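You operate a simulated robot arm through the tools that you are given. There is no shell and no other tool. Be economical: measure what you need, move in short steps, check, and stop when the job is done.

You are at the controls of a simulated robot arm. One attempt, no reset.

JOB
Put things in order on the table. At the end: the yellow clip stands where the black sample pot stood; the blue cloth stands on top of the gloves box; the black sample pot stands where the blue cloth stood; the clear shaker stands where the spool with the red band stood; the spool with the red band stands where the yellow clip stood; whatever was shut is shut again. Leave all else as you found it, and nothing knocked over.

It is judged by the outcome, as a careful person would: the job done as asked, and still so three seconds after it is handed in. It fails if anything else is knocked over, pushed out of place, dropped, spilled or broken. Flat cloth is picked up by pressing the open fingertips on it (5 to 10 N) and closing them slowly along it; thin cloth reads only 2 to 8 mm in the jaws.

ROBOT AND FRAMES
A 6-joint arm with a two-finger gripper, fixed in place. Base frame: the origin is at the foot of the arm, x ahead of it, y to its left, z up; the work surface is at about z = 0. Readings come in mm, degrees, newtons and seconds.
With the tool pointing down near the work surface it reaches from about 240 to 620 mm from the base axis. Its first joint turns from -66.0 to 66.0 degrees. Payload 1.37 kg.
The TCP is the grasp point between the finger pads, 22 mm short of the fingertips. In the tool frame z runs along the fingers and y along their closing line. Largest opening 92 mm; the body of the gripper starts 65 mm behind the TCP.
Orientation is that of the tool frame in the base frame, as [roll, pitch, yaw] about the fixed x, y, z axes, in that order (R = Rz(yaw) Ry(pitch) Rx(roll)). With the fingers straight down and closing along the base's y, the tool's x points along the base's -x, its y along +y and its z along -z.

CONTROLS
- The arm moves only by the tool apply_moves. Its argument "steps" is a list of rows, each an object of numbers (a shift or turn left out is 0, a gripper value left out holds the last): "claw": the opening, from 0 (shut) to 1 (fully open); "tx", "ty", "tz": the shift along the base's x, y, z in mm; "ax", "ay", "az": the turn, a rotation vector about the base's x, y, z in degrees. In form: [{"claw": .., "tx": .., "ty": .., "tz": .., "ax": .., "ay": .., "az": ..}, ...]. A call has 1 to 8 rows; each row is the pose to reach, as a shift and turn from the pose commanded when the call began. Rows are played at 5 a second. More than 50 mm and 8.6 degrees between two rows, or a gripper value outside its range, and nothing of the call is played. A pose out of reach is approached as far as the arm can. The call stops where the force on the tool passes 40 N (or 10 N more than at its start, if that is more) or the arm is blocked; 0.2 s more then pass. Each finger halts on what it meets, pressing with about 26 N; the grip force reading is that of the motor and also rises with nothing between the fingers. The clock runs only during rows and for 0.2 s after the last one: add rows that repeat a pose to give the fingers time. It gives the time, the measured TCP pose, the force on the tool (base axes), the opening and the grip force at its end, in the units of the frame above (readings bear some noise), with the torque about the TCP (base axes, N m) and any sound that the robot's microphone picked up, and new pictures: "pictures" is both (left out), scene, wrist or none.
- Cameras (640 x 400 px; columns grow to the right, rows downward): "scene" is fixed at [41, -443.3, 572.2]; the picture's right is [0.68, -0.73, 0.00], its down [-0.50, -0.47, -0.73] and it looks along [0.53, 0.50, -0.69] (base axes); focal length 290 px, centre (320, 200). "wrist" rides on the gripper at [71, 19, -102] in the tool frame; the picture's right is [-0.26, 0.96, 0.00], its down [-0.75, -0.20, -0.62] and it looks along [-0.60, -0.16, 0.78] (tool axes); focal length 280 px, centre (320, 200). There is no depth. A picture from a camera that has moved, and an enlarged one, comes with that camera's place and axes in the base frame and with its lens.
- enlarge(camera, box): a new picture of the part [left, top, right, bottom] of that camera's present view, enlarged. It takes no simulated time.
- job_done(): hands the job in; it is judged then, once.

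Go step by step. Nothing tells you positions but the pictures and the camera data: compare them with the known pose of the tool, close in by small moves and look again before you grip or let go. The budget is 120 turns and 200 pictures, counting those below and the enlarged ones. Unless the task says otherwise, let go and move clear before handing in, and close with one line.

The tools are called after ">>>" by a JSON object that holds its "op" and its "data". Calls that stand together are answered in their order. apply_moves: Moves the arm, as the interface text tells. Its arguments: {"type":"object","properties":{"steps":{"type":"array"},"pictures":{"type":"string","enum":["both","scene","wrist","none"]}},"required":["steps"]} The other tools are called the same way: enlarge (camera, box) takes an enlarged picture of a part of a camera's view; job_done () hands the job in.

At the start:

```text
t: 0.0
eef_pos: [330.3, -128.8, 286.8]
ee_rot: [-179.9, -0.1, -179.9]
ft_force: [-0.3, -0.6, 0.3]
moment: [-0.05, 0.0, 0.02]
gripper_width: 91.8
grasp_force: 0.0
```

scene: 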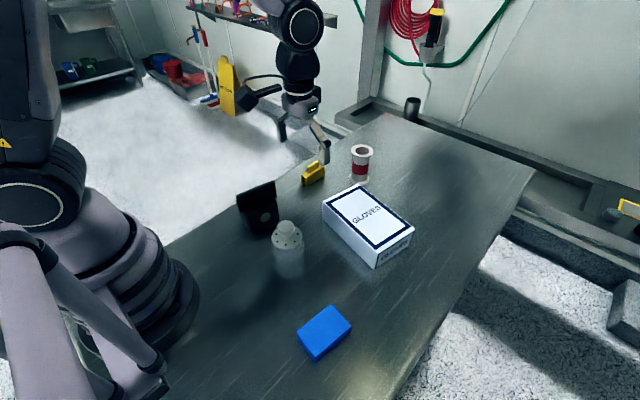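
wrist: 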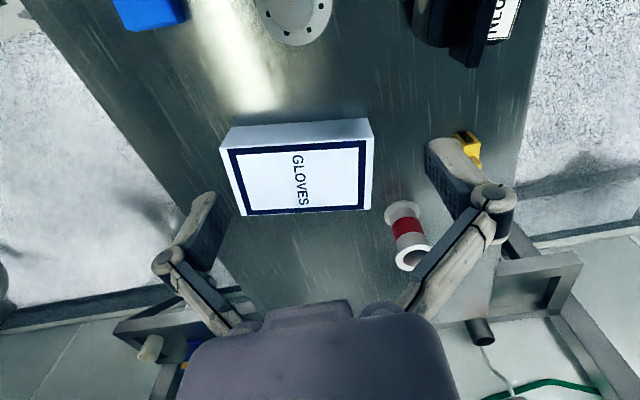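

I see the table with six objects; I'll enlarge both views to identify them and measure.

>>> {"op": "enlarge", "data": {"camera": "scene", "box": [220, 130, 420, 255]}}

>>> {"op": "enlarge", "data": {"camera": "scene", "box": [240, 255, 440, 380]}}

>>> {"op": "enlarge", "data": {"camera": "wrist", "box": [370, 0, 570, 125]}}

```text
3.20 times, centred on (320, 192) of scene
camera zoom: at [41.0, -443.3, 572.2], right [0.68, -0.73, 0.0], down [-0.5, -0.47, -0.73], along [0.53, 0.5, -0.69], focal length 928 px, centre (320, 224)
```

zoom: 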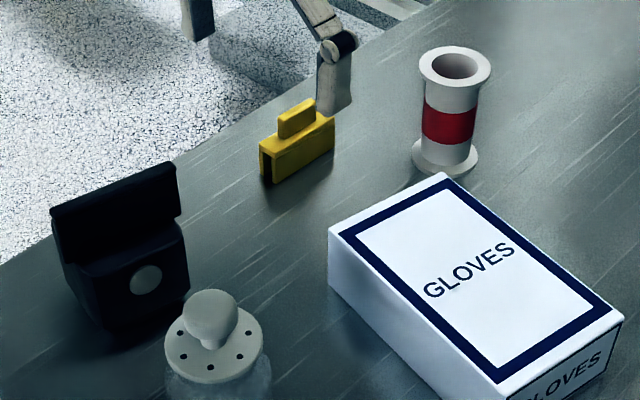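

```text
3.20 times, centred on (340, 318) of scene
camera zoom: at [41.0, -443.3, 572.2], right [0.68, -0.73, 0.0], down [-0.5, -0.47, -0.73], along [0.53, 0.5, -0.69], focal length 928 px, centre (256, -176)
```

zoom: 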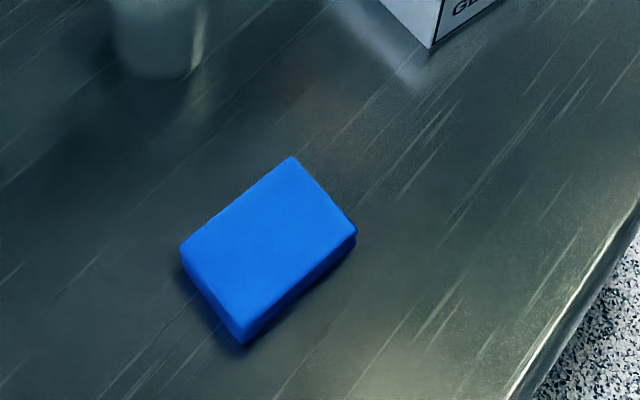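

```text
3.20 times, centred on (470, 62) of wrist
camera zoom: at [259.0, -109.2, 388.3], right [0.26, 0.96, 0.0], down [0.75, -0.2, 0.62], along [0.6, -0.16, -0.78], focal length 897 px, centre (-160, 640)
```

zoom: 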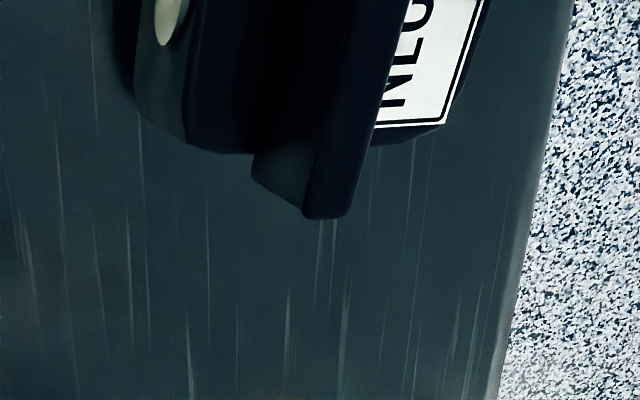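

The objects are roughly at: cloth (212,-291), shaker (255,-145), pot (308,22), clip (512,38), spool (623,-52), box centre (467,-192) about 65 high. I'll move back and up to view the pot, clip and shaker better.

>>> {"op": "apply_moves", "data": {"steps": [{"claw": 1, "tx": -15, "ty": 20, "tz": 30}, {"tx": -30, "ty": 50, "tz": 60}, {"tx": -45, "ty": 75, "tz": 80}, {"tx": -60, "ty": 100, "tz": 90}, {"tx": -80, "ty": 120, "tz": 100}, {"tx": -80, "ty": 120, "tz": 100}]}}

```text
t: 1.4
eef_pos: [250.8, -9.9, 386.3]
ee_rot: [180.0, 0.0, 179.9]
ft_force: [0.0, -0.1, -0.9]
moment: [0.0, -0.02, 0.0]
gripper_width: 91.9
grasp_force: 0.0
camera wrist: at [180.2, 8.9, 487.8], right [0.26, 0.96, 0.0], down [0.75, -0.2, 0.62], along [0.6, -0.16, -0.78], focal length 280 px, centre (320, 200)
```

scene: 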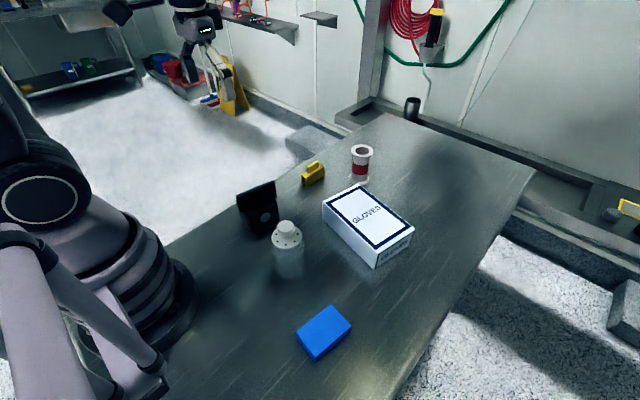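
wrist: 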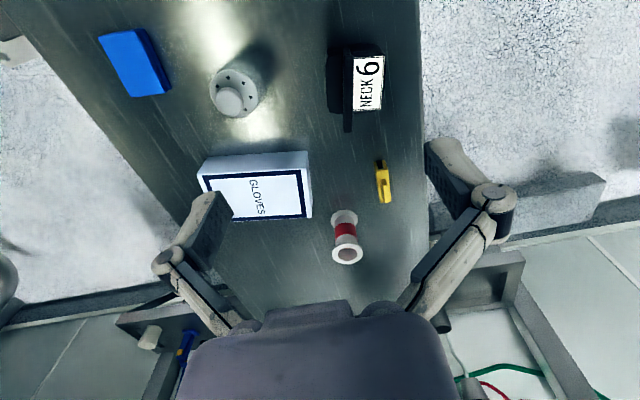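

>>> {"op": "enlarge", "data": {"camera": "wrist", "box": [300, 20, 428, 148]}}

>>> {"op": "enlarge", "data": {"camera": "wrist", "box": [310, 140, 420, 270]}}

>>> {"op": "enlarge", "data": {"camera": "scene", "box": [220, 165, 320, 295]}}

>>> {"op": "enlarge", "data": {"camera": "wrist", "box": [80, 10, 300, 148]}}

```text
3.12 times, centred on (364, 84) of wrist
camera zoom: at [180.2, 8.9, 487.8], right [0.26, 0.96, 0.0], down [0.75, -0.2, 0.62], along [0.6, -0.16, -0.78], focal length 876 px, centre (182, 562)
```

zoom: 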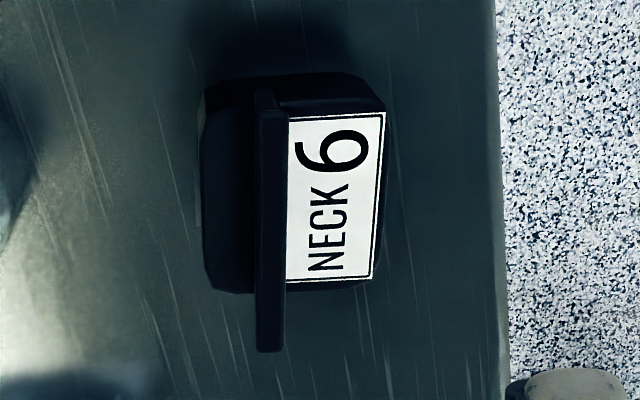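

```text
3.08 times, centred on (365, 205) of wrist
camera zoom: at [180.2, 8.9, 487.8], right [0.26, 0.96, 0.0], down [0.75, -0.2, 0.62], along [0.6, -0.16, -0.78], focal length 863 px, centre (182, 185)
```

zoom: 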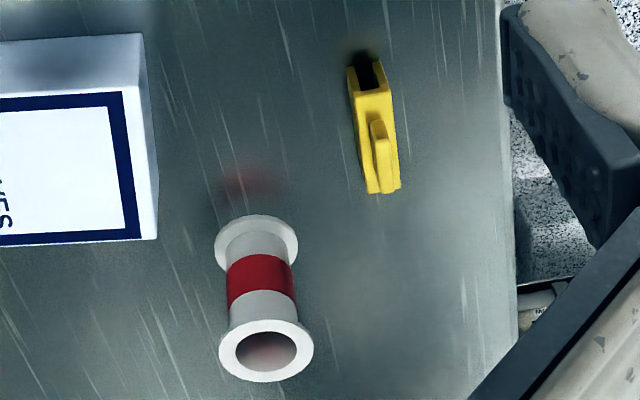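

```text
3.08 times, centred on (270, 230) of scene
camera zoom: at [41.0, -443.3, 572.2], right [0.68, -0.73, 0.0], down [-0.5, -0.47, -0.73], along [0.53, 0.5, -0.69], focal length 892 px, centre (474, 108)
```

zoom: 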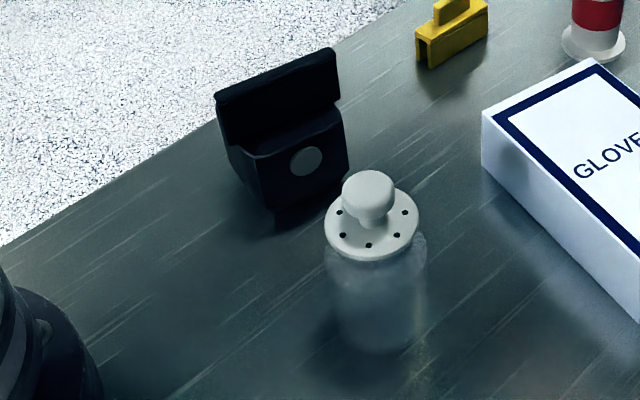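

```text
2.90 times, centred on (190, 79) of wrist
camera zoom: at [180.2, 8.9, 487.8], right [0.26, 0.96, 0.0], down [0.75, -0.2, 0.62], along [0.6, -0.16, -0.78], focal length 813 px, centre (697, 551)
```

zoom: 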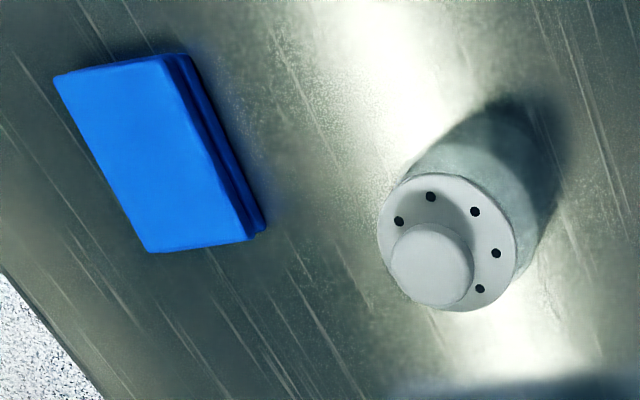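

The cloth sits at about (211,-294), turned about -7.5°, with its short side (58 mm) along y. I'll go over it while staying high.

>>> {"op": "apply_moves", "data": {"steps": [{"claw": 1, "ty": -45, "tz": -10}, {"ty": -90, "tz": -30, "tx": -5}, {"ty": -135, "tz": -50, "tx": -10}, {"ty": -180, "tz": -70, "tx": -20, "az": -2}, {"ty": -220, "tz": -90, "tx": -30, "az": -4}, {"ty": -255, "tz": -120, "tx": -35, "az": -6}, {"ty": -284, "tz": -155, "tx": -40, "az": -7.5}, {"ty": -284, "tz": -190, "tx": -40, "az": -7.5}]}}

```text
refused: row 4 steps farther than a row can; nothing moved
```

That was refused because one step was too long; I'll shorten the steps.

>>> {"op": "apply_moves", "data": {"steps": [{"claw": 1, "ty": -40, "tz": -10, "tx": -5}, {"ty": -80, "tz": -25, "tx": -10}, {"ty": -120, "tz": -40, "tx": -15}, {"ty": -160, "tz": -60, "tx": -20, "az": -2}, {"ty": -200, "tz": -80, "tx": -25, "az": -4}, {"ty": -242, "tz": -100, "tx": -32, "az": -6}, {"ty": -284, "tz": -120, "tx": -40, "az": -7.5}, {"ty": -284, "tz": -160, "tx": -40, "az": -7.5}], "pictures": "none"}}

>>> {"op": "apply_moves", "data": {"steps": [{"tz": -40}, {"tz": -80}, {"tz": -110}, {"tz": -130}, {"tz": -130}]}}

```text
t: 3.2
eef_pos: [207.6, -294.0, 227.0]
ee_rot: [-179.9, 0.0, 172.5]
ft_force: [-0.3, -0.4, -0.7]
moment: [0.01, 0.04, -0.05]
gripper_width: 91.8
grasp_force: 0.0
```

```text
t: 4.4
eef_pos: [210.2, -293.8, 96.1]
ee_rot: [180.0, 0.1, 172.6]
ft_force: [0.6, -0.2, -0.7]
moment: [0.01, 0.01, -0.01]
gripper_width: 91.9
grasp_force: 0.2
camera wrist: at [142.1, -264.2, 197.8], right [0.39, 0.92, 0.0], down [0.72, -0.3, 0.63], along [0.58, -0.24, -0.78], focal length 280 px, centre (320, 200)
```

scene: 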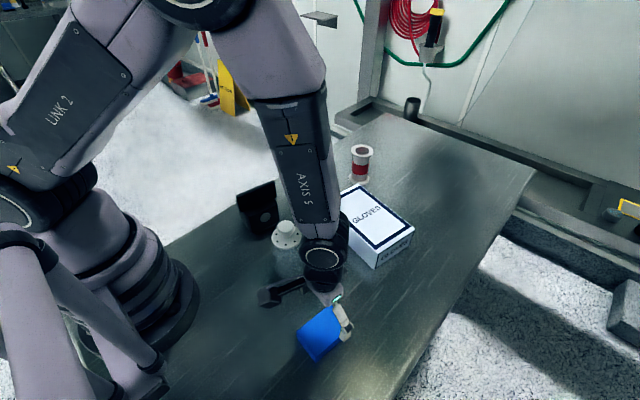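
wrist: 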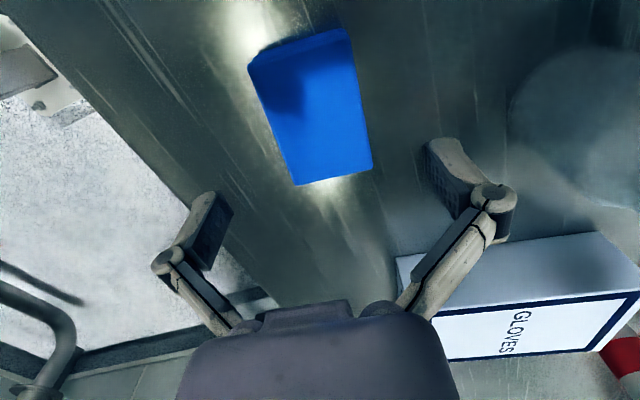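

The cloth is centred between the fingers (measured (213,-294)). I'll lower so the fingertips nearly touch the table, and close around it.

>>> {"op": "apply_moves", "data": {"steps": [{"tz": -30, "tx": 2}, {"tz": -55, "tx": 2}, {"tz": -70, "tx": 2}, {"tz": -70, "tx": 2}]}}

```text
t: 5.4
eef_pos: [211.0, -293.2, 26.9]
ee_rot: [-179.9, 0.1, 172.5]
ft_force: [-0.1, -0.4, 0.7]
moment: [0.02, 0.02, -0.01]
gripper_width: 91.9
grasp_force: 0.0
camera wrist: at [143.9, -264.1, 128.2], right [0.39, 0.92, 0.0], down [0.72, -0.3, 0.63], along [0.58, -0.24, -0.78], focal length 280 px, centre (320, 200)
```

scene: 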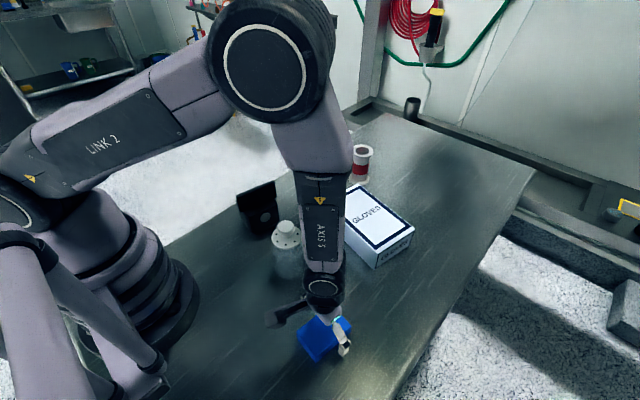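
wrist: 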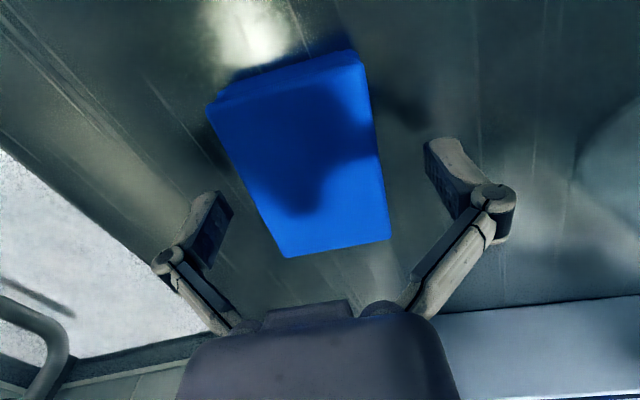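

Fingers straddle the cloth with clearance on both sides. I'll close in steps.

>>> {"op": "apply_moves", "data": {"steps": [{"claw": 0.85}, {"claw": 0.75}, {"claw": 0.65}, {"claw": 0.6}, {"claw": 0.55}, {"claw": 0.5}, {"claw": 0.5}], "pictures": "wrist"}}

```text
t: 7.0
eef_pos: [213.1, -293.5, 27.3]
ee_rot: [-179.9, 0.0, 172.4]
ft_force: [0.2, 0.5, 9.8]
moment: [0.01, 0.05, -0.01]
gripper_width: 59.1
grasp_force: 26.7
camera wrist: at [143.9, -264.1, 128.6], right [0.39, 0.92, 0.0], down [0.72, -0.3, 0.63], along [0.58, -0.24, -0.78], focal length 280 px, centre (320, 200)
```

wrist: 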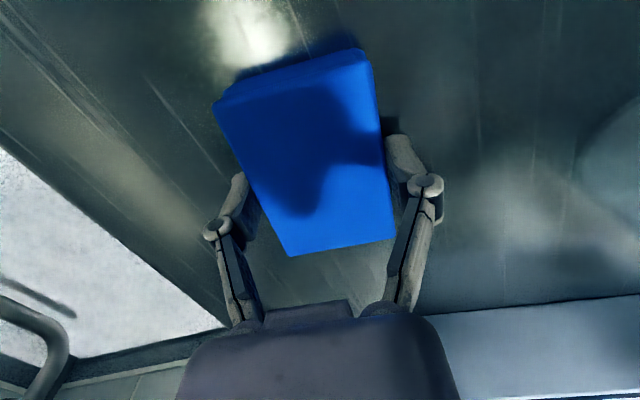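

It grips as a stiff 59 mm block. I'll lift and check.

>>> {"op": "apply_moves", "data": {"steps": [{"tz": 15}, {"tz": 50}, {"tz": 90}, {"tz": 130}, {"tz": 130}]}}

```text
t: 8.2
eef_pos: [214.0, -292.6, 156.6]
ee_rot: [180.0, 0.1, 172.5]
ft_force: [-1.5, 0.2, 0.5]
moment: [-0.01, 0.02, -0.02]
gripper_width: 59.0
grasp_force: 26.2
camera wrist: at [145.1, -263.9, 257.6], right [0.39, 0.92, 0.0], down [0.72, -0.3, 0.62], along [0.58, -0.24, -0.78], focal length 280 px, centre (320, 200)
```

scene: 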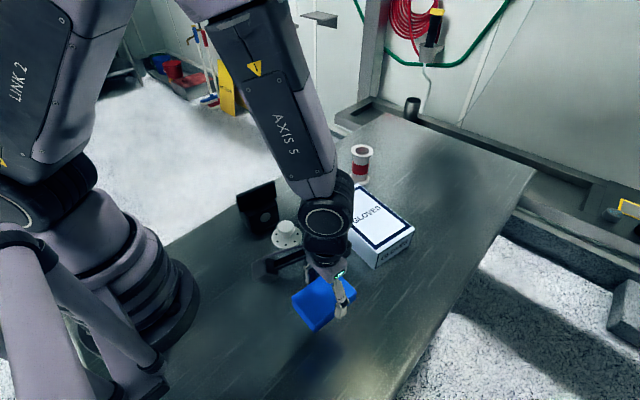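
wrist: 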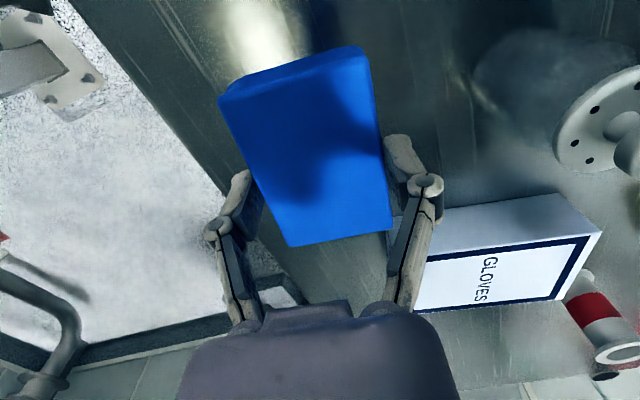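

The cloth is held. I'll carry it over the centre of the box (467,-192), turned to match the box.

>>> {"op": "apply_moves", "data": {"steps": [{"tx": 42, "ty": 12}, {"tx": 84, "ty": 28, "az": -1}, {"tx": 127, "ty": 45, "az": -2}, {"tx": 170, "ty": 62, "az": -3}, {"tx": 213, "ty": 82, "az": -4}, {"tx": 254, "ty": 101, "az": -5}, {"tx": 254, "ty": 101, "az": -5}, {"tx": 254, "ty": 101, "tz": -20, "az": -5}]}}

```text
t: 10.0
eef_pos: [467.1, -193.7, 135.6]
ee_rot: [-180.0, 0.0, 167.5]
ft_force: [0.2, -0.4, -0.2]
moment: [0.0, 0.01, -0.01]
gripper_width: 59.0
grasp_force: 26.4
camera wrist: at [400.9, -158.3, 236.8], right [0.47, 0.89, 0.0], down [0.69, -0.36, 0.62], along [0.55, -0.29, -0.78], focal length 280 px, centre (320, 200)
```

scene: 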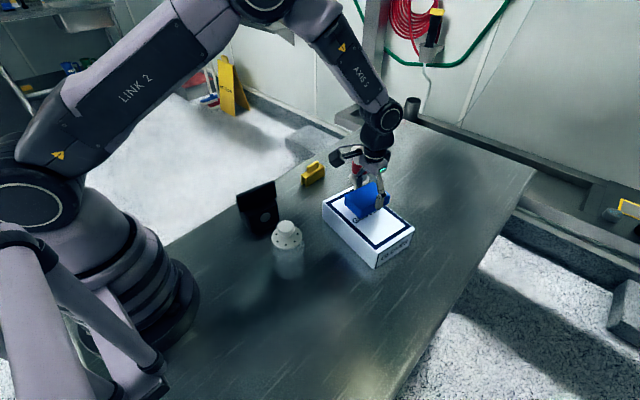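
wrist: 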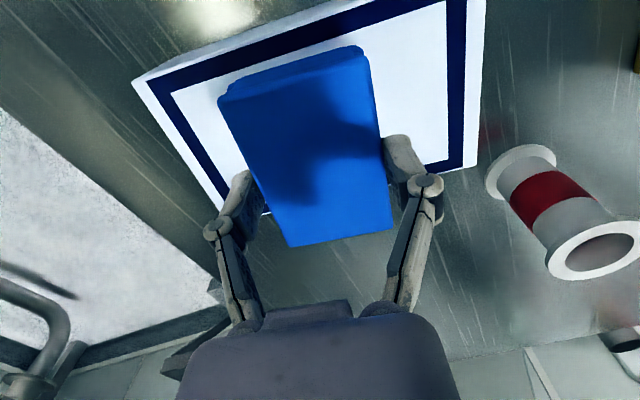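

The cloth hangs centred over the box (box centre confirmed at (468,-193)). I'll lower gently toward TCP z≈93 and watch the force.

>>> {"op": "apply_moves", "data": {"steps": [{"tz": -20}, {"tz": -34}, {"tz": -38}, {"tz": -40}, {"tz": -40}]}}

```text
t: 11.2
eef_pos: [467.3, -191.9, 98.5]
ee_rot: [-179.8, 0.1, 167.4]
ft_force: [-8.7, 2.3, 23.5]
moment: [0.09, 0.16, 0.05]
gripper_width: 59.5
grasp_force: 26.3
camera wrist: at [401.3, -157.6, 199.7], right [0.47, 0.89, 0.0], down [0.69, -0.36, 0.63], along [0.55, -0.29, -0.78], focal length 280 px, centre (320, 200)
```

scene: 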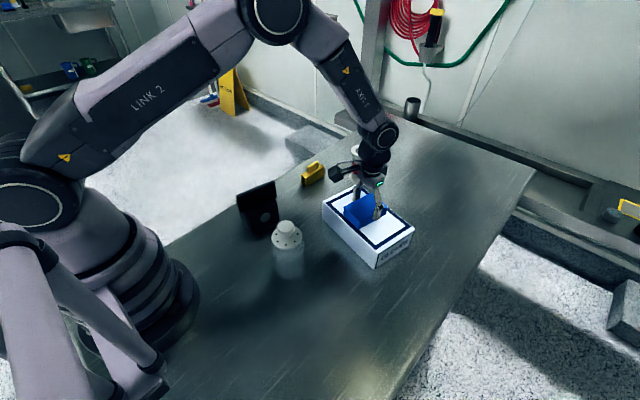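
wrist: 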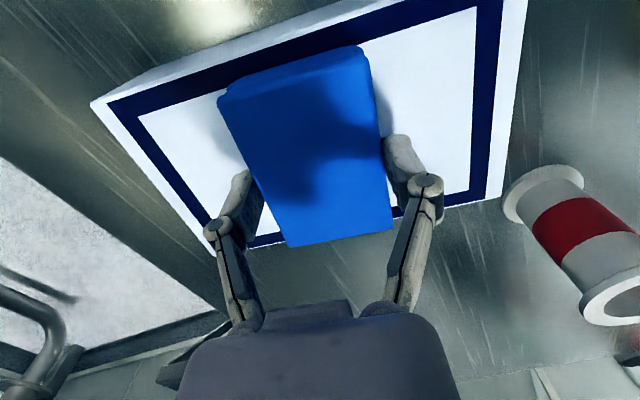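

It touched down (23 N), so the box top is near 71. I'll ease up 3 mm and release slowly.

>>> {"op": "apply_moves", "data": {"steps": [{"tz": 2.5}, {"tz": 2.5}, {"tz": 2.5, "claw": 0.7}, {"tz": 2.5, "claw": 0.8}, {"tz": 2.5, "claw": 0.95}, {"tz": 20}, {"tz": 60}, {"tz": 100}]}}

```text
t: 13.0
eef_pos: [466.7, -192.7, 196.6]
ee_rot: [180.0, -0.1, 167.5]
ft_force: [0.3, -0.1, -0.8]
moment: [0.01, 0.01, -0.01]
gripper_width: 87.6
grasp_force: 0.1
camera wrist: at [400.5, -157.9, 298.1], right [0.47, 0.89, 0.0], down [0.69, -0.36, 0.62], along [0.55, -0.29, -0.78], focal length 280 px, centre (320, 200)
```

scene: 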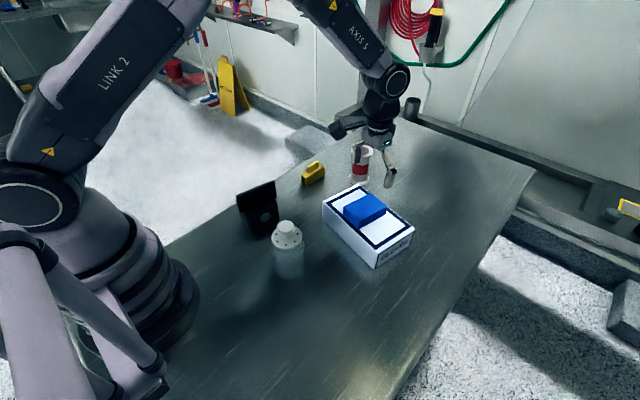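
wrist: 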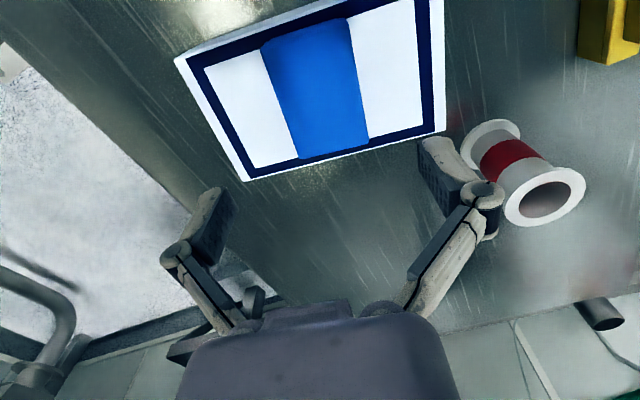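

The cloth is on the box. Next is the pot: I'll move behind it for a closer look from the base side.

>>> {"op": "apply_moves", "data": {"steps": [{"claw": 1, "tx": -35, "ty": 25, "tz": 15, "az": 2}, {"tx": -70, "ty": 50, "tz": 25, "az": 4}, {"tx": -105, "ty": 80, "tz": 25, "az": 6}, {"tx": -140, "ty": 110, "tz": 25, "az": 8}, {"tx": -170, "ty": 140, "tz": 25, "az": 10}, {"tx": -200, "ty": 165, "tz": 25, "az": 12.5}, {"tx": -225, "ty": 190, "tz": 20, "az": 12.5}, {"tx": -235, "ty": 215, "tz": 10, "az": 12.5}], "pictures": "wrist"}}

```text
t: 14.8
eef_pos: [241.8, 26.4, 210.9]
ee_rot: [-180.0, -0.1, 180.0]
ft_force: [0.5, -0.4, -0.4]
moment: [-0.01, 0.0, 0.0]
gripper_width: 91.9
grasp_force: 0.0
out of reach, approached as far as the arm can: row 8
camera wrist: at [171.8, 46.4, 312.8], right [0.26, 0.96, 0.0], down [0.75, -0.2, 0.62], along [0.6, -0.16, -0.78], focal length 280 px, centre (320, 200)
```

wrist: 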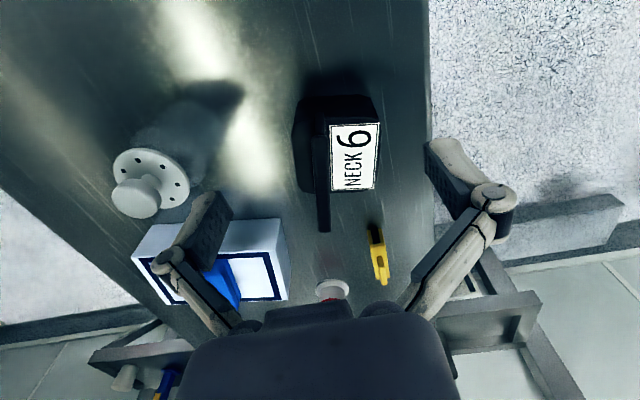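

>>> {"op": "enlarge", "data": {"camera": "wrist", "box": [270, 75, 410, 245]}}

>>> {"op": "enlarge", "data": {"camera": "scene", "box": [225, 170, 290, 245]}}

```text
2.35 times, centred on (340, 160) of wrist
camera zoom: at [171.8, 46.4, 312.8], right [0.26, 0.96, 0.0], down [0.75, -0.2, 0.62], along [0.6, -0.16, -0.78], focal length 660 px, centre (273, 294)
```

zoom: 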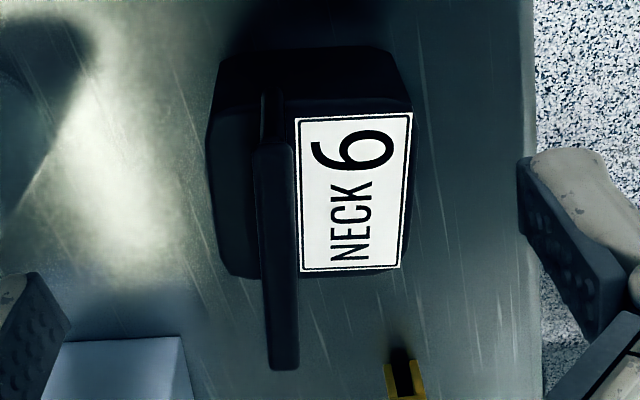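

```text
5.33 times, centred on (258, 208) of scene
camera zoom: at [40.9, -443.3, 572.2], right [0.68, -0.73, 0.0], down [-0.5, -0.47, -0.73], along [0.53, 0.5, -0.69], focal length 1546 px, centre (653, 160)
```

zoom: 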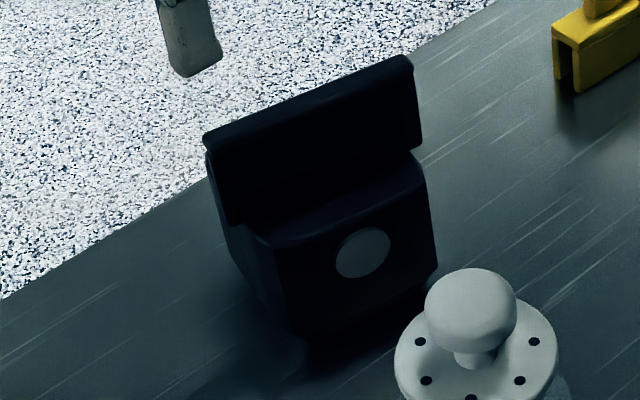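

The pot is a block about 80 high with a fin rising to about 126, turned about -12.5°. I need its depth profile, so I'll drop beside it with the camera tilted for a low view.

>>> {"op": "apply_moves", "data": {"steps": [{"tx": 5, "ty": 35, "ay": -6}, {"tx": 5, "ty": 70, "ay": -12}, {"tx": 5, "ty": 105, "ay": -18}, {"tx": 0, "ty": 110, "tz": -30, "ay": -24}, {"tx": 0, "ty": 110, "tz": -60, "ay": -30}, {"tx": 0, "ty": 110, "tz": -80, "ay": -30}], "pictures": "wrist"}}

```text
t: 16.2
eef_pos: [279.7, 172.9, 193.9]
ee_rot: [-179.6, 29.9, -179.7]
ft_force: [0.0, 0.1, 0.1]
moment: [0.04, -0.01, -0.05]
gripper_width: 92.2
grasp_force: 0.0
out of reach, approached as far as the arm can: row 1, 2, 3, 4, 5, 6
camera wrist: at [167.2, 192.7, 246.5], right [0.23, 0.97, 0.13], down [0.34, -0.2, 0.92], along [0.91, -0.17, -0.38], focal length 280 px, centre (320, 200)
```

wrist: 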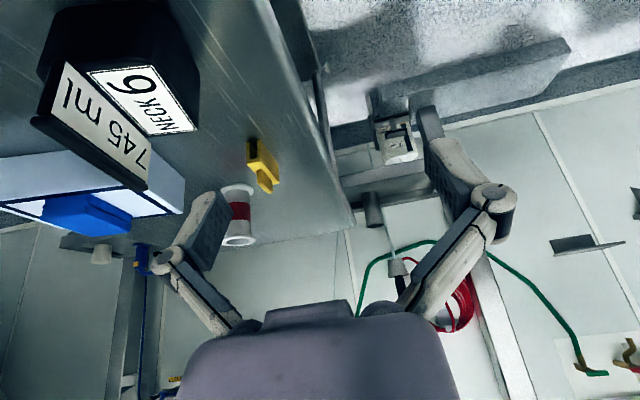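

>>> {"op": "enlarge", "data": {"camera": "wrist", "box": [20, 0, 220, 200]}}

```text
2.00 times, centred on (120, 100) of wrist
camera zoom: at [167.2, 192.7, 246.5], right [0.23, 0.97, 0.13], down [0.34, -0.2, 0.92], along [0.91, -0.17, -0.38], focal length 561 px, centre (720, 400)
```

zoom: 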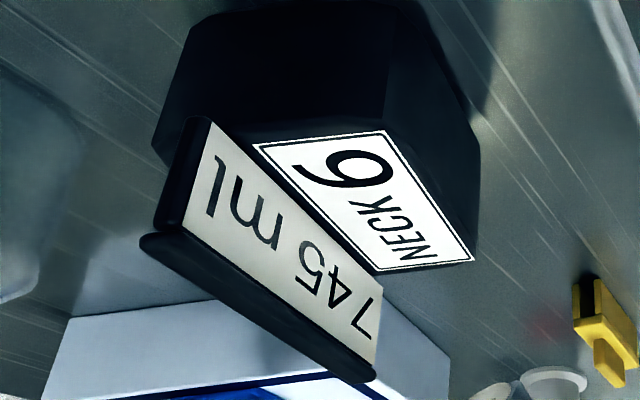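

The pot's block is about 72×72 mm, centred near (306,29), with a fin offset to -y. I'll undo the tilt while rising and re-check where I am.

>>> {"op": "apply_moves", "data": {"steps": [{"tz": 30, "ay": 6}, {"tz": 60, "ay": 12}, {"tz": 90, "ay": 18}, {"tz": 90, "ay": 24}, {"tz": 90, "ay": 30}, {"tz": 90, "ay": 30}], "pictures": "none"}}

```text
t: 17.6
eef_pos: [280.3, 173.2, 285.7]
ee_rot: [179.9, -0.1, -180.0]
ft_force: [-0.6, 0.1, 0.2]
moment: [-0.03, 0.0, -0.04]
gripper_width: 92.2
grasp_force: 0.1
```

Now I'll go above the pot, aligned with its faces.

>>> {"op": "apply_moves", "data": {"steps": [{"tx": 6, "ty": -36, "tz": -10, "az": -4}, {"tx": 13, "ty": -72, "tz": -30, "az": -8}, {"tx": 20, "ty": -110, "tz": -50, "az": -13}, {"tx": 26, "ty": -144, "tz": -70, "az": -13}, {"tx": 26, "ty": -144, "tz": -90, "az": -13}, {"tx": 26, "ty": -144, "tz": -90, "az": -13}]}}

```text
t: 19.0
eef_pos: [305.2, 28.3, 195.4]
ee_rot: [-179.9, 0.0, 167.0]
ft_force: [0.2, -0.9, -0.1]
moment: [0.0, 0.02, 0.02]
gripper_width: 91.9
grasp_force: 0.0
camera wrist: at [240.5, 63.3, 296.3], right [0.47, 0.88, 0.0], down [0.69, -0.37, 0.62], along [0.55, -0.3, -0.78], focal length 280 px, centre (320, 200)
```

scene: 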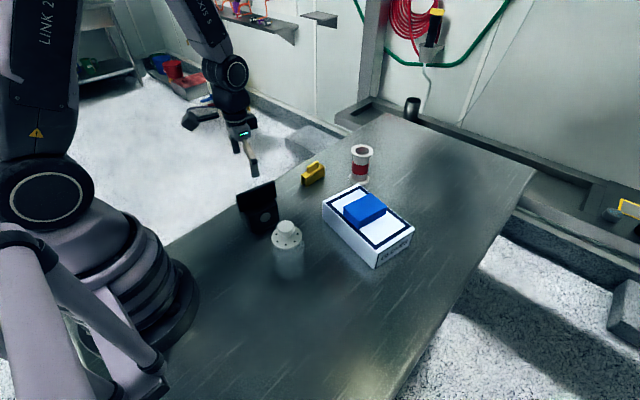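
wrist: 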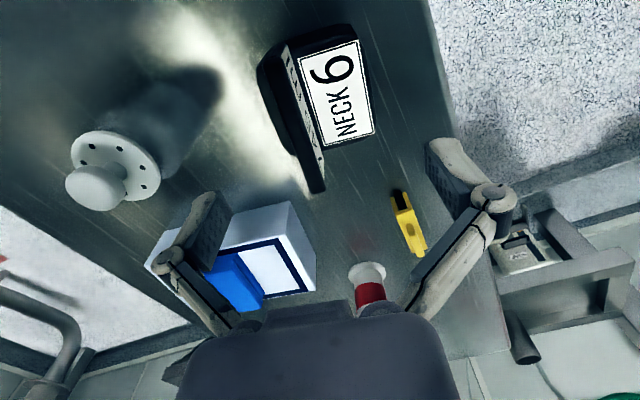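

The pot is centred at about (308,28), 74 mm across. I'll lower to just above its shoulders and check the clearance.

>>> {"op": "apply_moves", "data": {"steps": [{"tx": 3, "tz": -30}, {"tx": 3, "tz": -60}, {"tx": 3, "tz": -80}, {"tx": 3, "tz": -80}]}}

>>> {"op": "enlarge", "data": {"camera": "scene", "box": [200, 130, 320, 250]}}

```text
t: 20.0
eef_pos: [307.6, 29.2, 114.4]
ee_rot: [-179.9, 0.0, 167.0]
ft_force: [-0.5, 0.3, 0.2]
moment: [0.02, -0.01, 0.05]
gripper_width: 91.9
grasp_force: 0.1
camera wrist: at [243.7, 63.8, 215.5], right [0.47, 0.88, 0.0], down [0.69, -0.37, 0.63], along [0.55, -0.3, -0.78], focal length 280 px, centre (320, 200)
```

scene: 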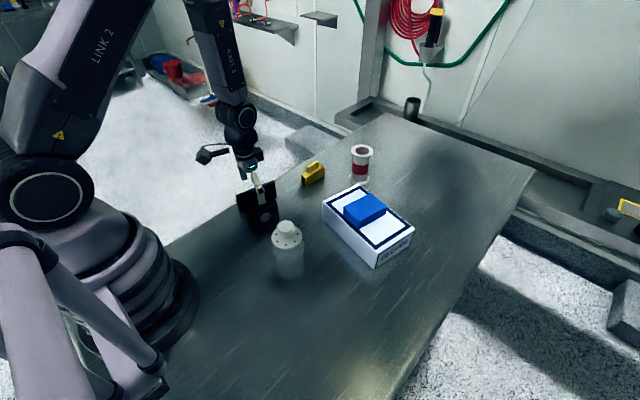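
wrist: 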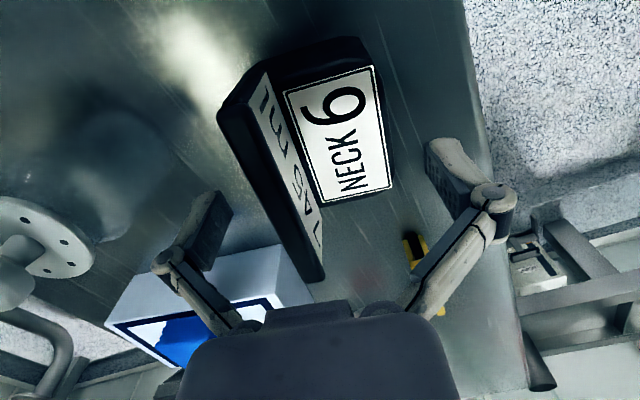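

```text
3.33 times, centred on (260, 190) of scene
camera zoom: at [41.0, -443.3, 572.2], right [0.68, -0.73, 0.0], down [-0.5, -0.47, -0.73], along [0.53, 0.5, -0.69], focal length 966 px, centre (520, 233)
```

zoom: 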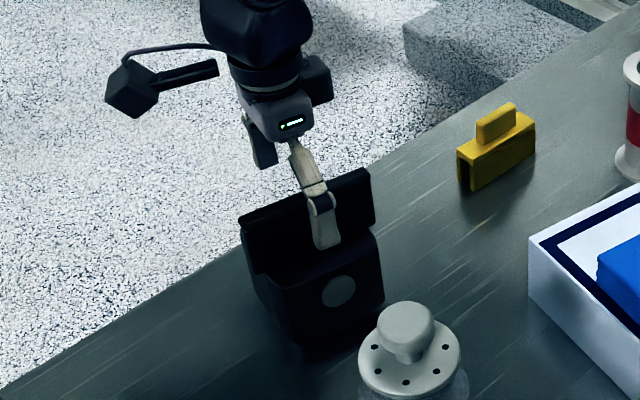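

Clearance is about 8–12 mm on each side. I'll shift 2 mm and descend to straddle the block, keeping the palm above the fin.

>>> {"op": "apply_moves", "data": {"steps": [{"ty": -2, "tz": -15}, {"ty": -2, "tz": -28}, {"ty": -2, "tz": -40}, {"ty": -2, "tz": -40}]}}

>>> {"op": "enlarge", "data": {"camera": "scene", "box": [200, 130, 320, 250]}}

```text
t: 21.0
eef_pos: [308.7, 27.1, 74.9]
ee_rot: [-180.0, 0.0, 167.0]
ft_force: [-0.3, 0.1, -0.8]
moment: [0.0, 0.02, 0.0]
gripper_width: 91.8
grasp_force: 0.0
camera wrist: at [244.1, 61.3, 176.0], right [0.47, 0.88, 0.0], down [0.69, -0.37, 0.63], along [0.55, -0.3, -0.78], focal length 280 px, centre (320, 200)
```

scene: 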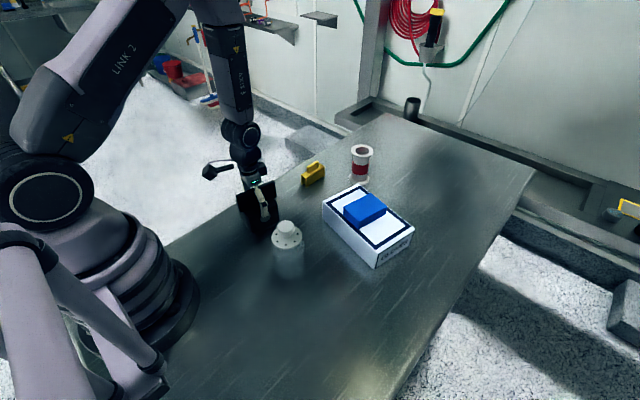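
wrist: 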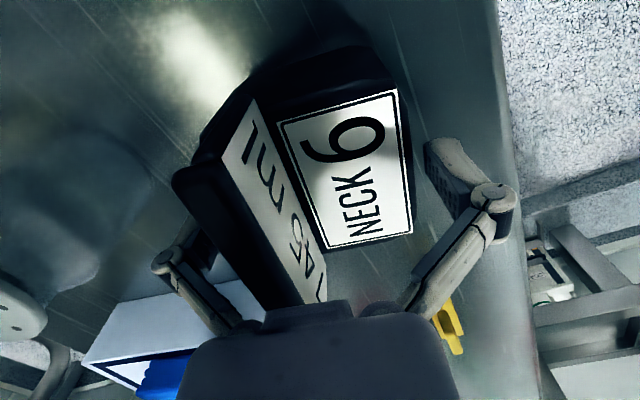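

```text
3.33 times, centred on (260, 190) of scene
camera zoom: at [41.0, -443.3, 572.2], right [0.68, -0.73, 0.0], down [-0.5, -0.47, -0.73], along [0.53, 0.5, -0.69], focal length 966 px, centre (520, 233)
```

zoom: 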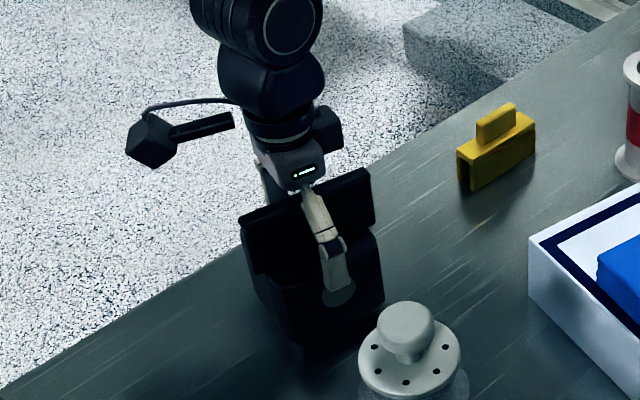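

No contact yet; the fingers straddle the block. I'll close in steps.

>>> {"op": "apply_moves", "data": {"steps": [{"claw": 0.92}, {"claw": 0.86}, {"claw": 0.82}, {"claw": 0.78}, {"claw": 0.74}, {"claw": 0.7}, {"claw": 0.7}]}}

```text
t: 22.6
eef_pos: [309.4, 26.3, 75.5]
ee_rot: [-180.0, 0.0, 167.0]
ft_force: [-1.9, -1.7, 9.6]
moment: [-0.07, 0.09, 0.05]
gripper_width: 83.6
grasp_force: 25.9
camera wrist: at [244.0, 61.3, 176.3], right [0.47, 0.88, 0.0], down [0.69, -0.37, 0.63], along [0.55, -0.3, -0.78], focal length 280 px, centre (320, 200)
```

scene: 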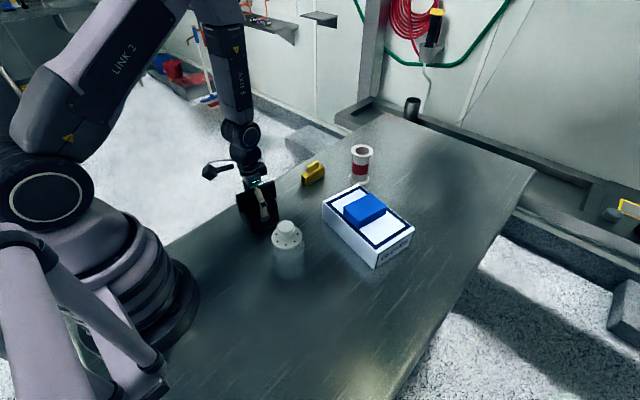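
wrist: 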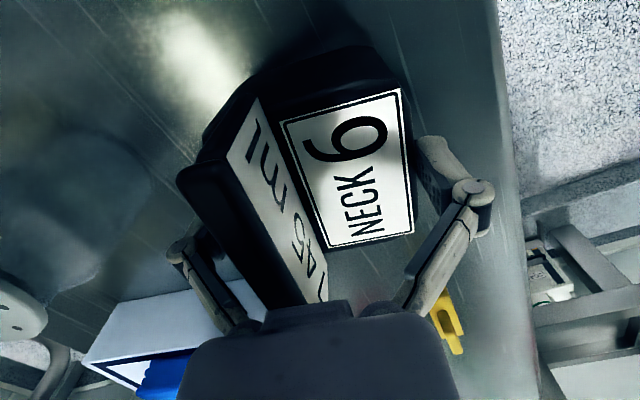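

Gripped at 83.6 mm. I'll test with a small lift.

>>> {"op": "apply_moves", "data": {"steps": [{"tz": 5}, {"tz": 15}, {"tz": 25}, {"tz": 25}]}}

>>> {"op": "enlarge", "data": {"camera": "scene", "box": [200, 130, 320, 250]}}

```text
t: 23.6
eef_pos: [308.8, 26.6, 99.8]
ee_rot: [-180.0, 0.0, 167.0]
ft_force: [-0.3, 0.4, -3.1]
moment: [0.01, 0.01, 0.02]
gripper_width: 83.7
grasp_force: 26.0
camera wrist: at [243.7, 61.9, 201.4], right [0.47, 0.88, 0.0], down [0.69, -0.37, 0.62], along [0.55, -0.3, -0.78], focal length 280 px, centre (320, 200)
```

scene: 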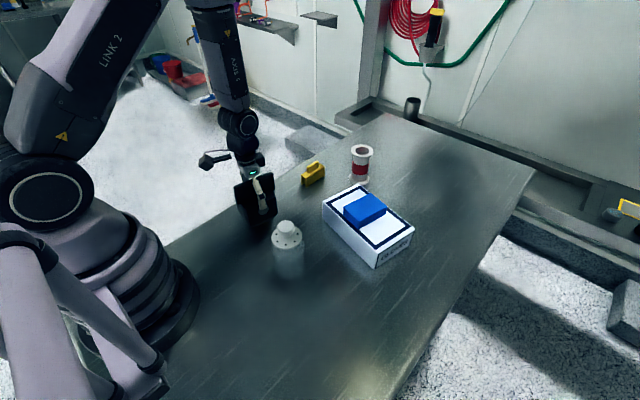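
wrist: 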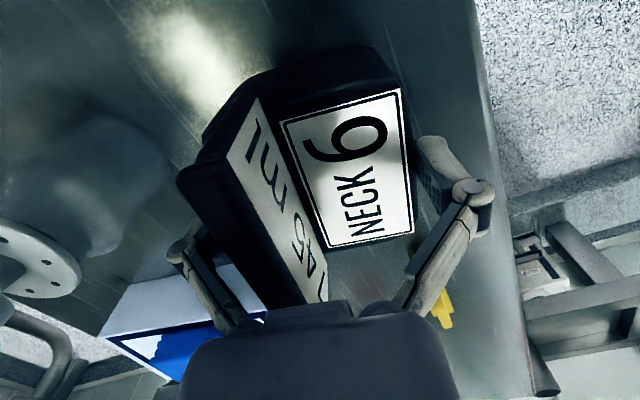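

```text
3.33 times, centred on (260, 190) of scene
camera zoom: at [41.0, -443.3, 572.2], right [0.68, -0.73, 0.0], down [-0.5, -0.47, -0.73], along [0.53, 0.5, -0.69], focal length 966 px, centre (520, 233)
```

zoom: 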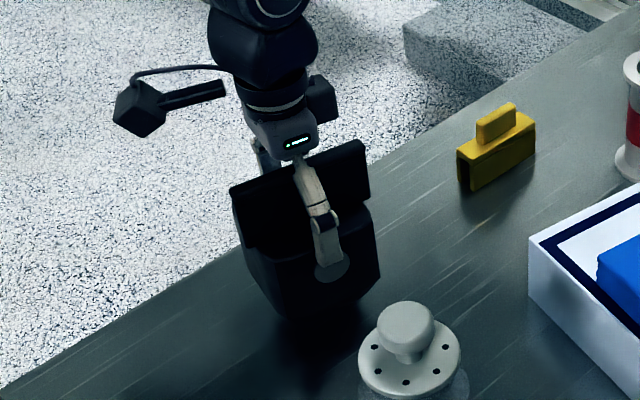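

The pot is held (about 3 N). I'll raise it well above the shaker (about 140 tall) before crossing.

>>> {"op": "apply_moves", "data": {"steps": [{"tz": 45}, {"tz": 90}, {"tz": 135}, {"tz": 170}, {"tz": 170, "ty": -40, "tx": 8}, {"tz": 170, "ty": -82, "tx": 12}, {"tz": 170, "ty": -124, "tx": 12}, {"tz": 170, "ty": -166, "tx": 8}], "pictures": "scene"}}

```text
t: 25.4
eef_pos: [314.2, -139.9, 269.2]
ee_rot: [-180.0, 0.0, 167.0]
ft_force: [0.1, -0.1, -1.8]
moment: [-0.01, 0.0, -0.01]
gripper_width: 83.4
grasp_force: 26.1
```

scene: 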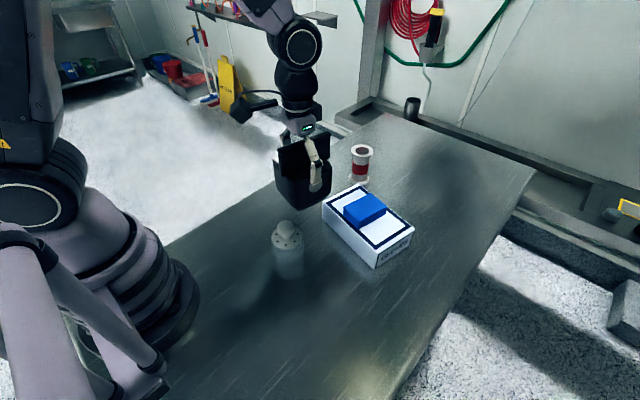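

>>> {"op": "apply_moves", "data": {"steps": [{"ty": -38, "tx": -20}, {"ty": -76, "tx": -45}, {"ty": -114, "tx": -72}, {"ty": -153.5, "tx": -101}, {"ty": -153.5, "tx": -101, "tz": -45}, {"ty": -153.5, "tx": -101, "tz": -90}, {"ty": -153.5, "tx": -101, "tz": -130}, {"ty": -153.5, "tx": -101, "tz": -150}]}}

```text
t: 27.2
eef_pos: [215.6, -293.6, 120.1]
ee_rot: [-179.9, 0.1, 167.0]
ft_force: [-0.9, 0.0, -2.6]
moment: [0.01, 0.01, -0.05]
gripper_width: 83.7
grasp_force: 25.7
camera wrist: at [151.4, -258.5, 220.3], right [0.47, 0.88, 0.0], down [0.69, -0.37, 0.63], along [0.55, -0.3, -0.78], focal length 280 px, centre (320, 200)
```

scene: 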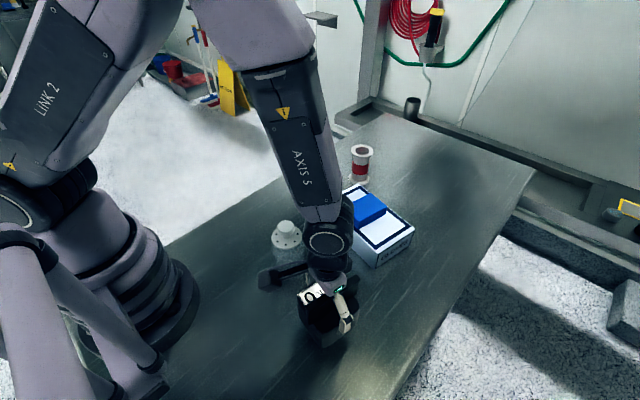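
wrist: 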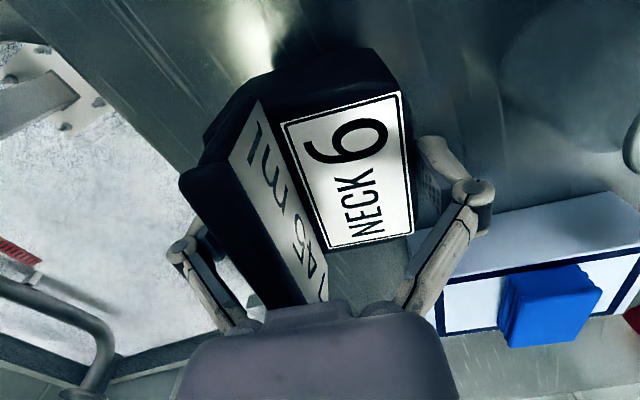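

Over the old cloth spot. I'll lower toward contact at TCP z≈75.

>>> {"op": "apply_moves", "data": {"steps": [{"tx": -2, "tz": -25}, {"tx": -2, "tz": -38}, {"tx": -2, "tz": -42}, {"tx": -2, "tz": -44}, {"tx": -2, "tz": -44}]}}

```text
t: 28.4
eef_pos: [212.5, -292.8, 76.4]
ee_rot: [180.0, 0.0, 167.1]
ft_force: [0.6, 0.4, -2.7]
moment: [-0.02, 0.01, 0.0]
gripper_width: 83.8
grasp_force: 25.9
camera wrist: at [148.8, -257.4, 176.7], right [0.47, 0.88, 0.0], down [0.69, -0.37, 0.63], along [0.55, -0.3, -0.78], focal length 280 px, centre (320, 200)
```

scene: 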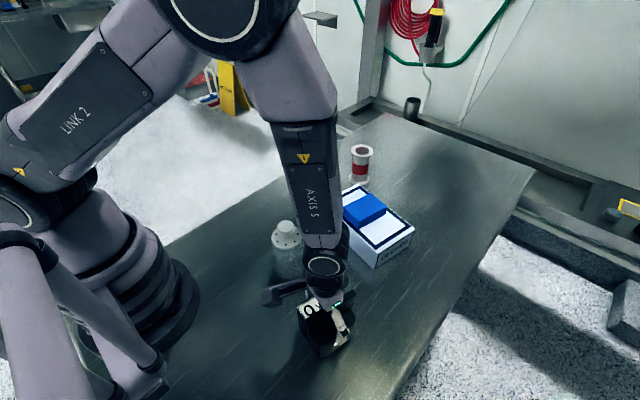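
wrist: 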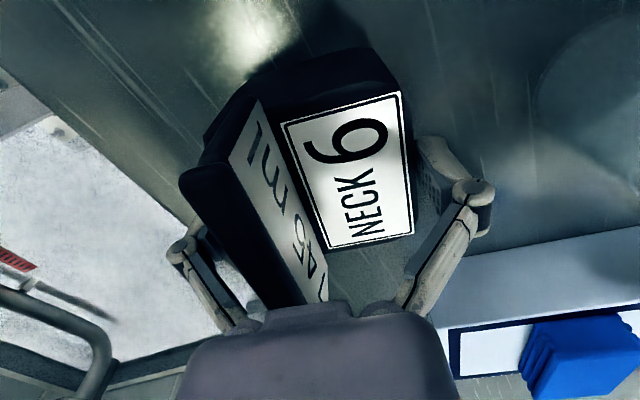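

>>> {"op": "apply_moves", "data": {"steps": [{"tz": -1}, {"tz": -2}, {"tz": -2.5}, {"tz": -2.5}], "pictures": "none"}}

```text
t: 29.4
eef_pos: [214.1, -292.7, 73.2]
ee_rot: [-179.9, 0.0, 167.0]
ft_force: [2.9, 4.6, 16.5]
moment: [0.17, -0.04, -0.01]
gripper_width: 83.9
grasp_force: 26.1
```

Touchdown. I'll ease off a little, open, and retreat straight up.

>>> {"op": "apply_moves", "data": {"steps": [{"tz": 0.8}, {"tz": 0.8, "claw": 0.94}, {"tz": 0.8, "claw": 1}, {"tz": 0.8, "claw": 1}, {"tz": 30}, {"tz": 70}, {"tz": 110}, {"tz": 150}]}}

```text
t: 31.2
eef_pos: [211.7, -294.6, 224.6]
ee_rot: [-180.0, -0.1, 167.0]
ft_force: [-0.4, 0.0, -0.4]
moment: [0.0, -0.01, -0.02]
gripper_width: 91.9
grasp_force: 0.0
camera wrist: at [146.8, -258.4, 326.1], right [0.47, 0.88, 0.0], down [0.69, -0.37, 0.62], along [0.55, -0.3, -0.78], focal length 280 px, centre (320, 200)
```

scene: 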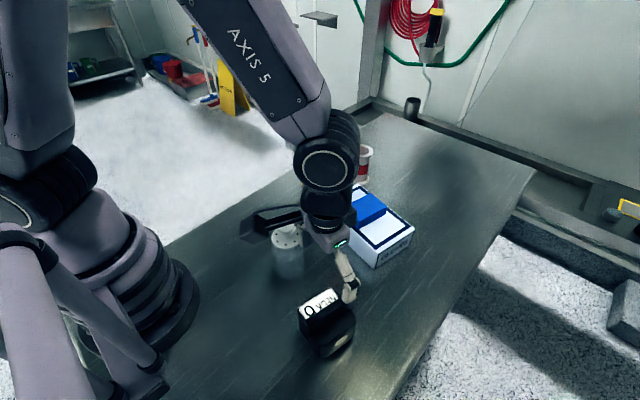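
wrist: 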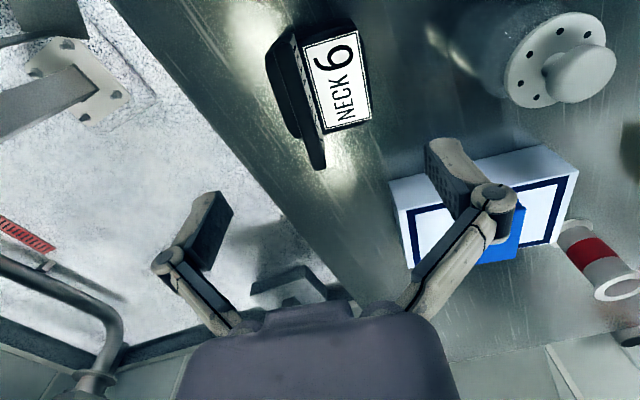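

The pot stands at the old cloth spot. Next is the clip; I'll travel over for a close look.

>>> {"op": "apply_moves", "data": {"steps": [{"tx": 25, "ty": 30, "tz": 15, "az": 3}, {"tx": 50, "ty": 65, "tz": 30, "az": 6}, {"tx": 75, "ty": 105, "tz": 30, "az": 9}, {"tx": 100, "ty": 146, "tz": 30, "az": 13}, {"tx": 125, "ty": 187, "tz": 30, "az": 13}, {"tx": 150, "ty": 228, "tz": 30, "az": 13}, {"tx": 175, "ty": 269, "tz": 20, "az": 13}, {"tx": 200, "ty": 308, "tz": 5, "az": 13}], "pictures": "none"}}

>>> {"op": "apply_moves", "data": {"steps": [{"tx": 10, "ty": 15, "tz": -20}, {"tx": 10, "ty": 20, "tz": -40}, {"tx": 10, "ty": 20, "tz": -40}]}}

```text
t: 33.0
eef_pos: [414.6, 17.0, 231.1]
ee_rot: [-180.0, 0.0, 179.9]
ft_force: [-0.3, 0.2, -0.3]
moment: [-0.04, 0.0, 0.01]
gripper_width: 91.9
grasp_force: 0.1
```

```text
t: 33.8
eef_pos: [423.9, 35.2, 187.5]
ee_rot: [-180.0, 0.0, 180.0]
ft_force: [-0.3, 0.4, 0.4]
moment: [0.02, 0.0, 0.02]
gripper_width: 92.1
grasp_force: 0.1
camera wrist: at [353.4, 54.9, 289.6], right [0.26, 0.96, 0.0], down [0.75, -0.2, 0.63], along [0.6, -0.16, -0.78], focal length 280 px, centre (320, 200)
```

scene: 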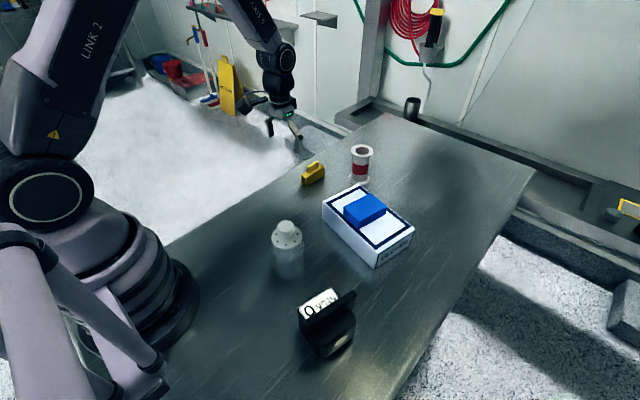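
wrist: 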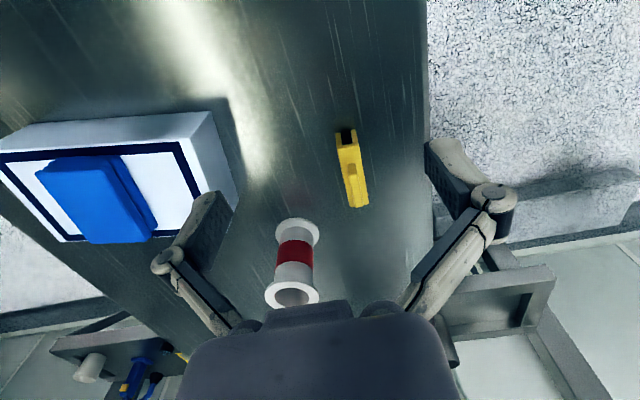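

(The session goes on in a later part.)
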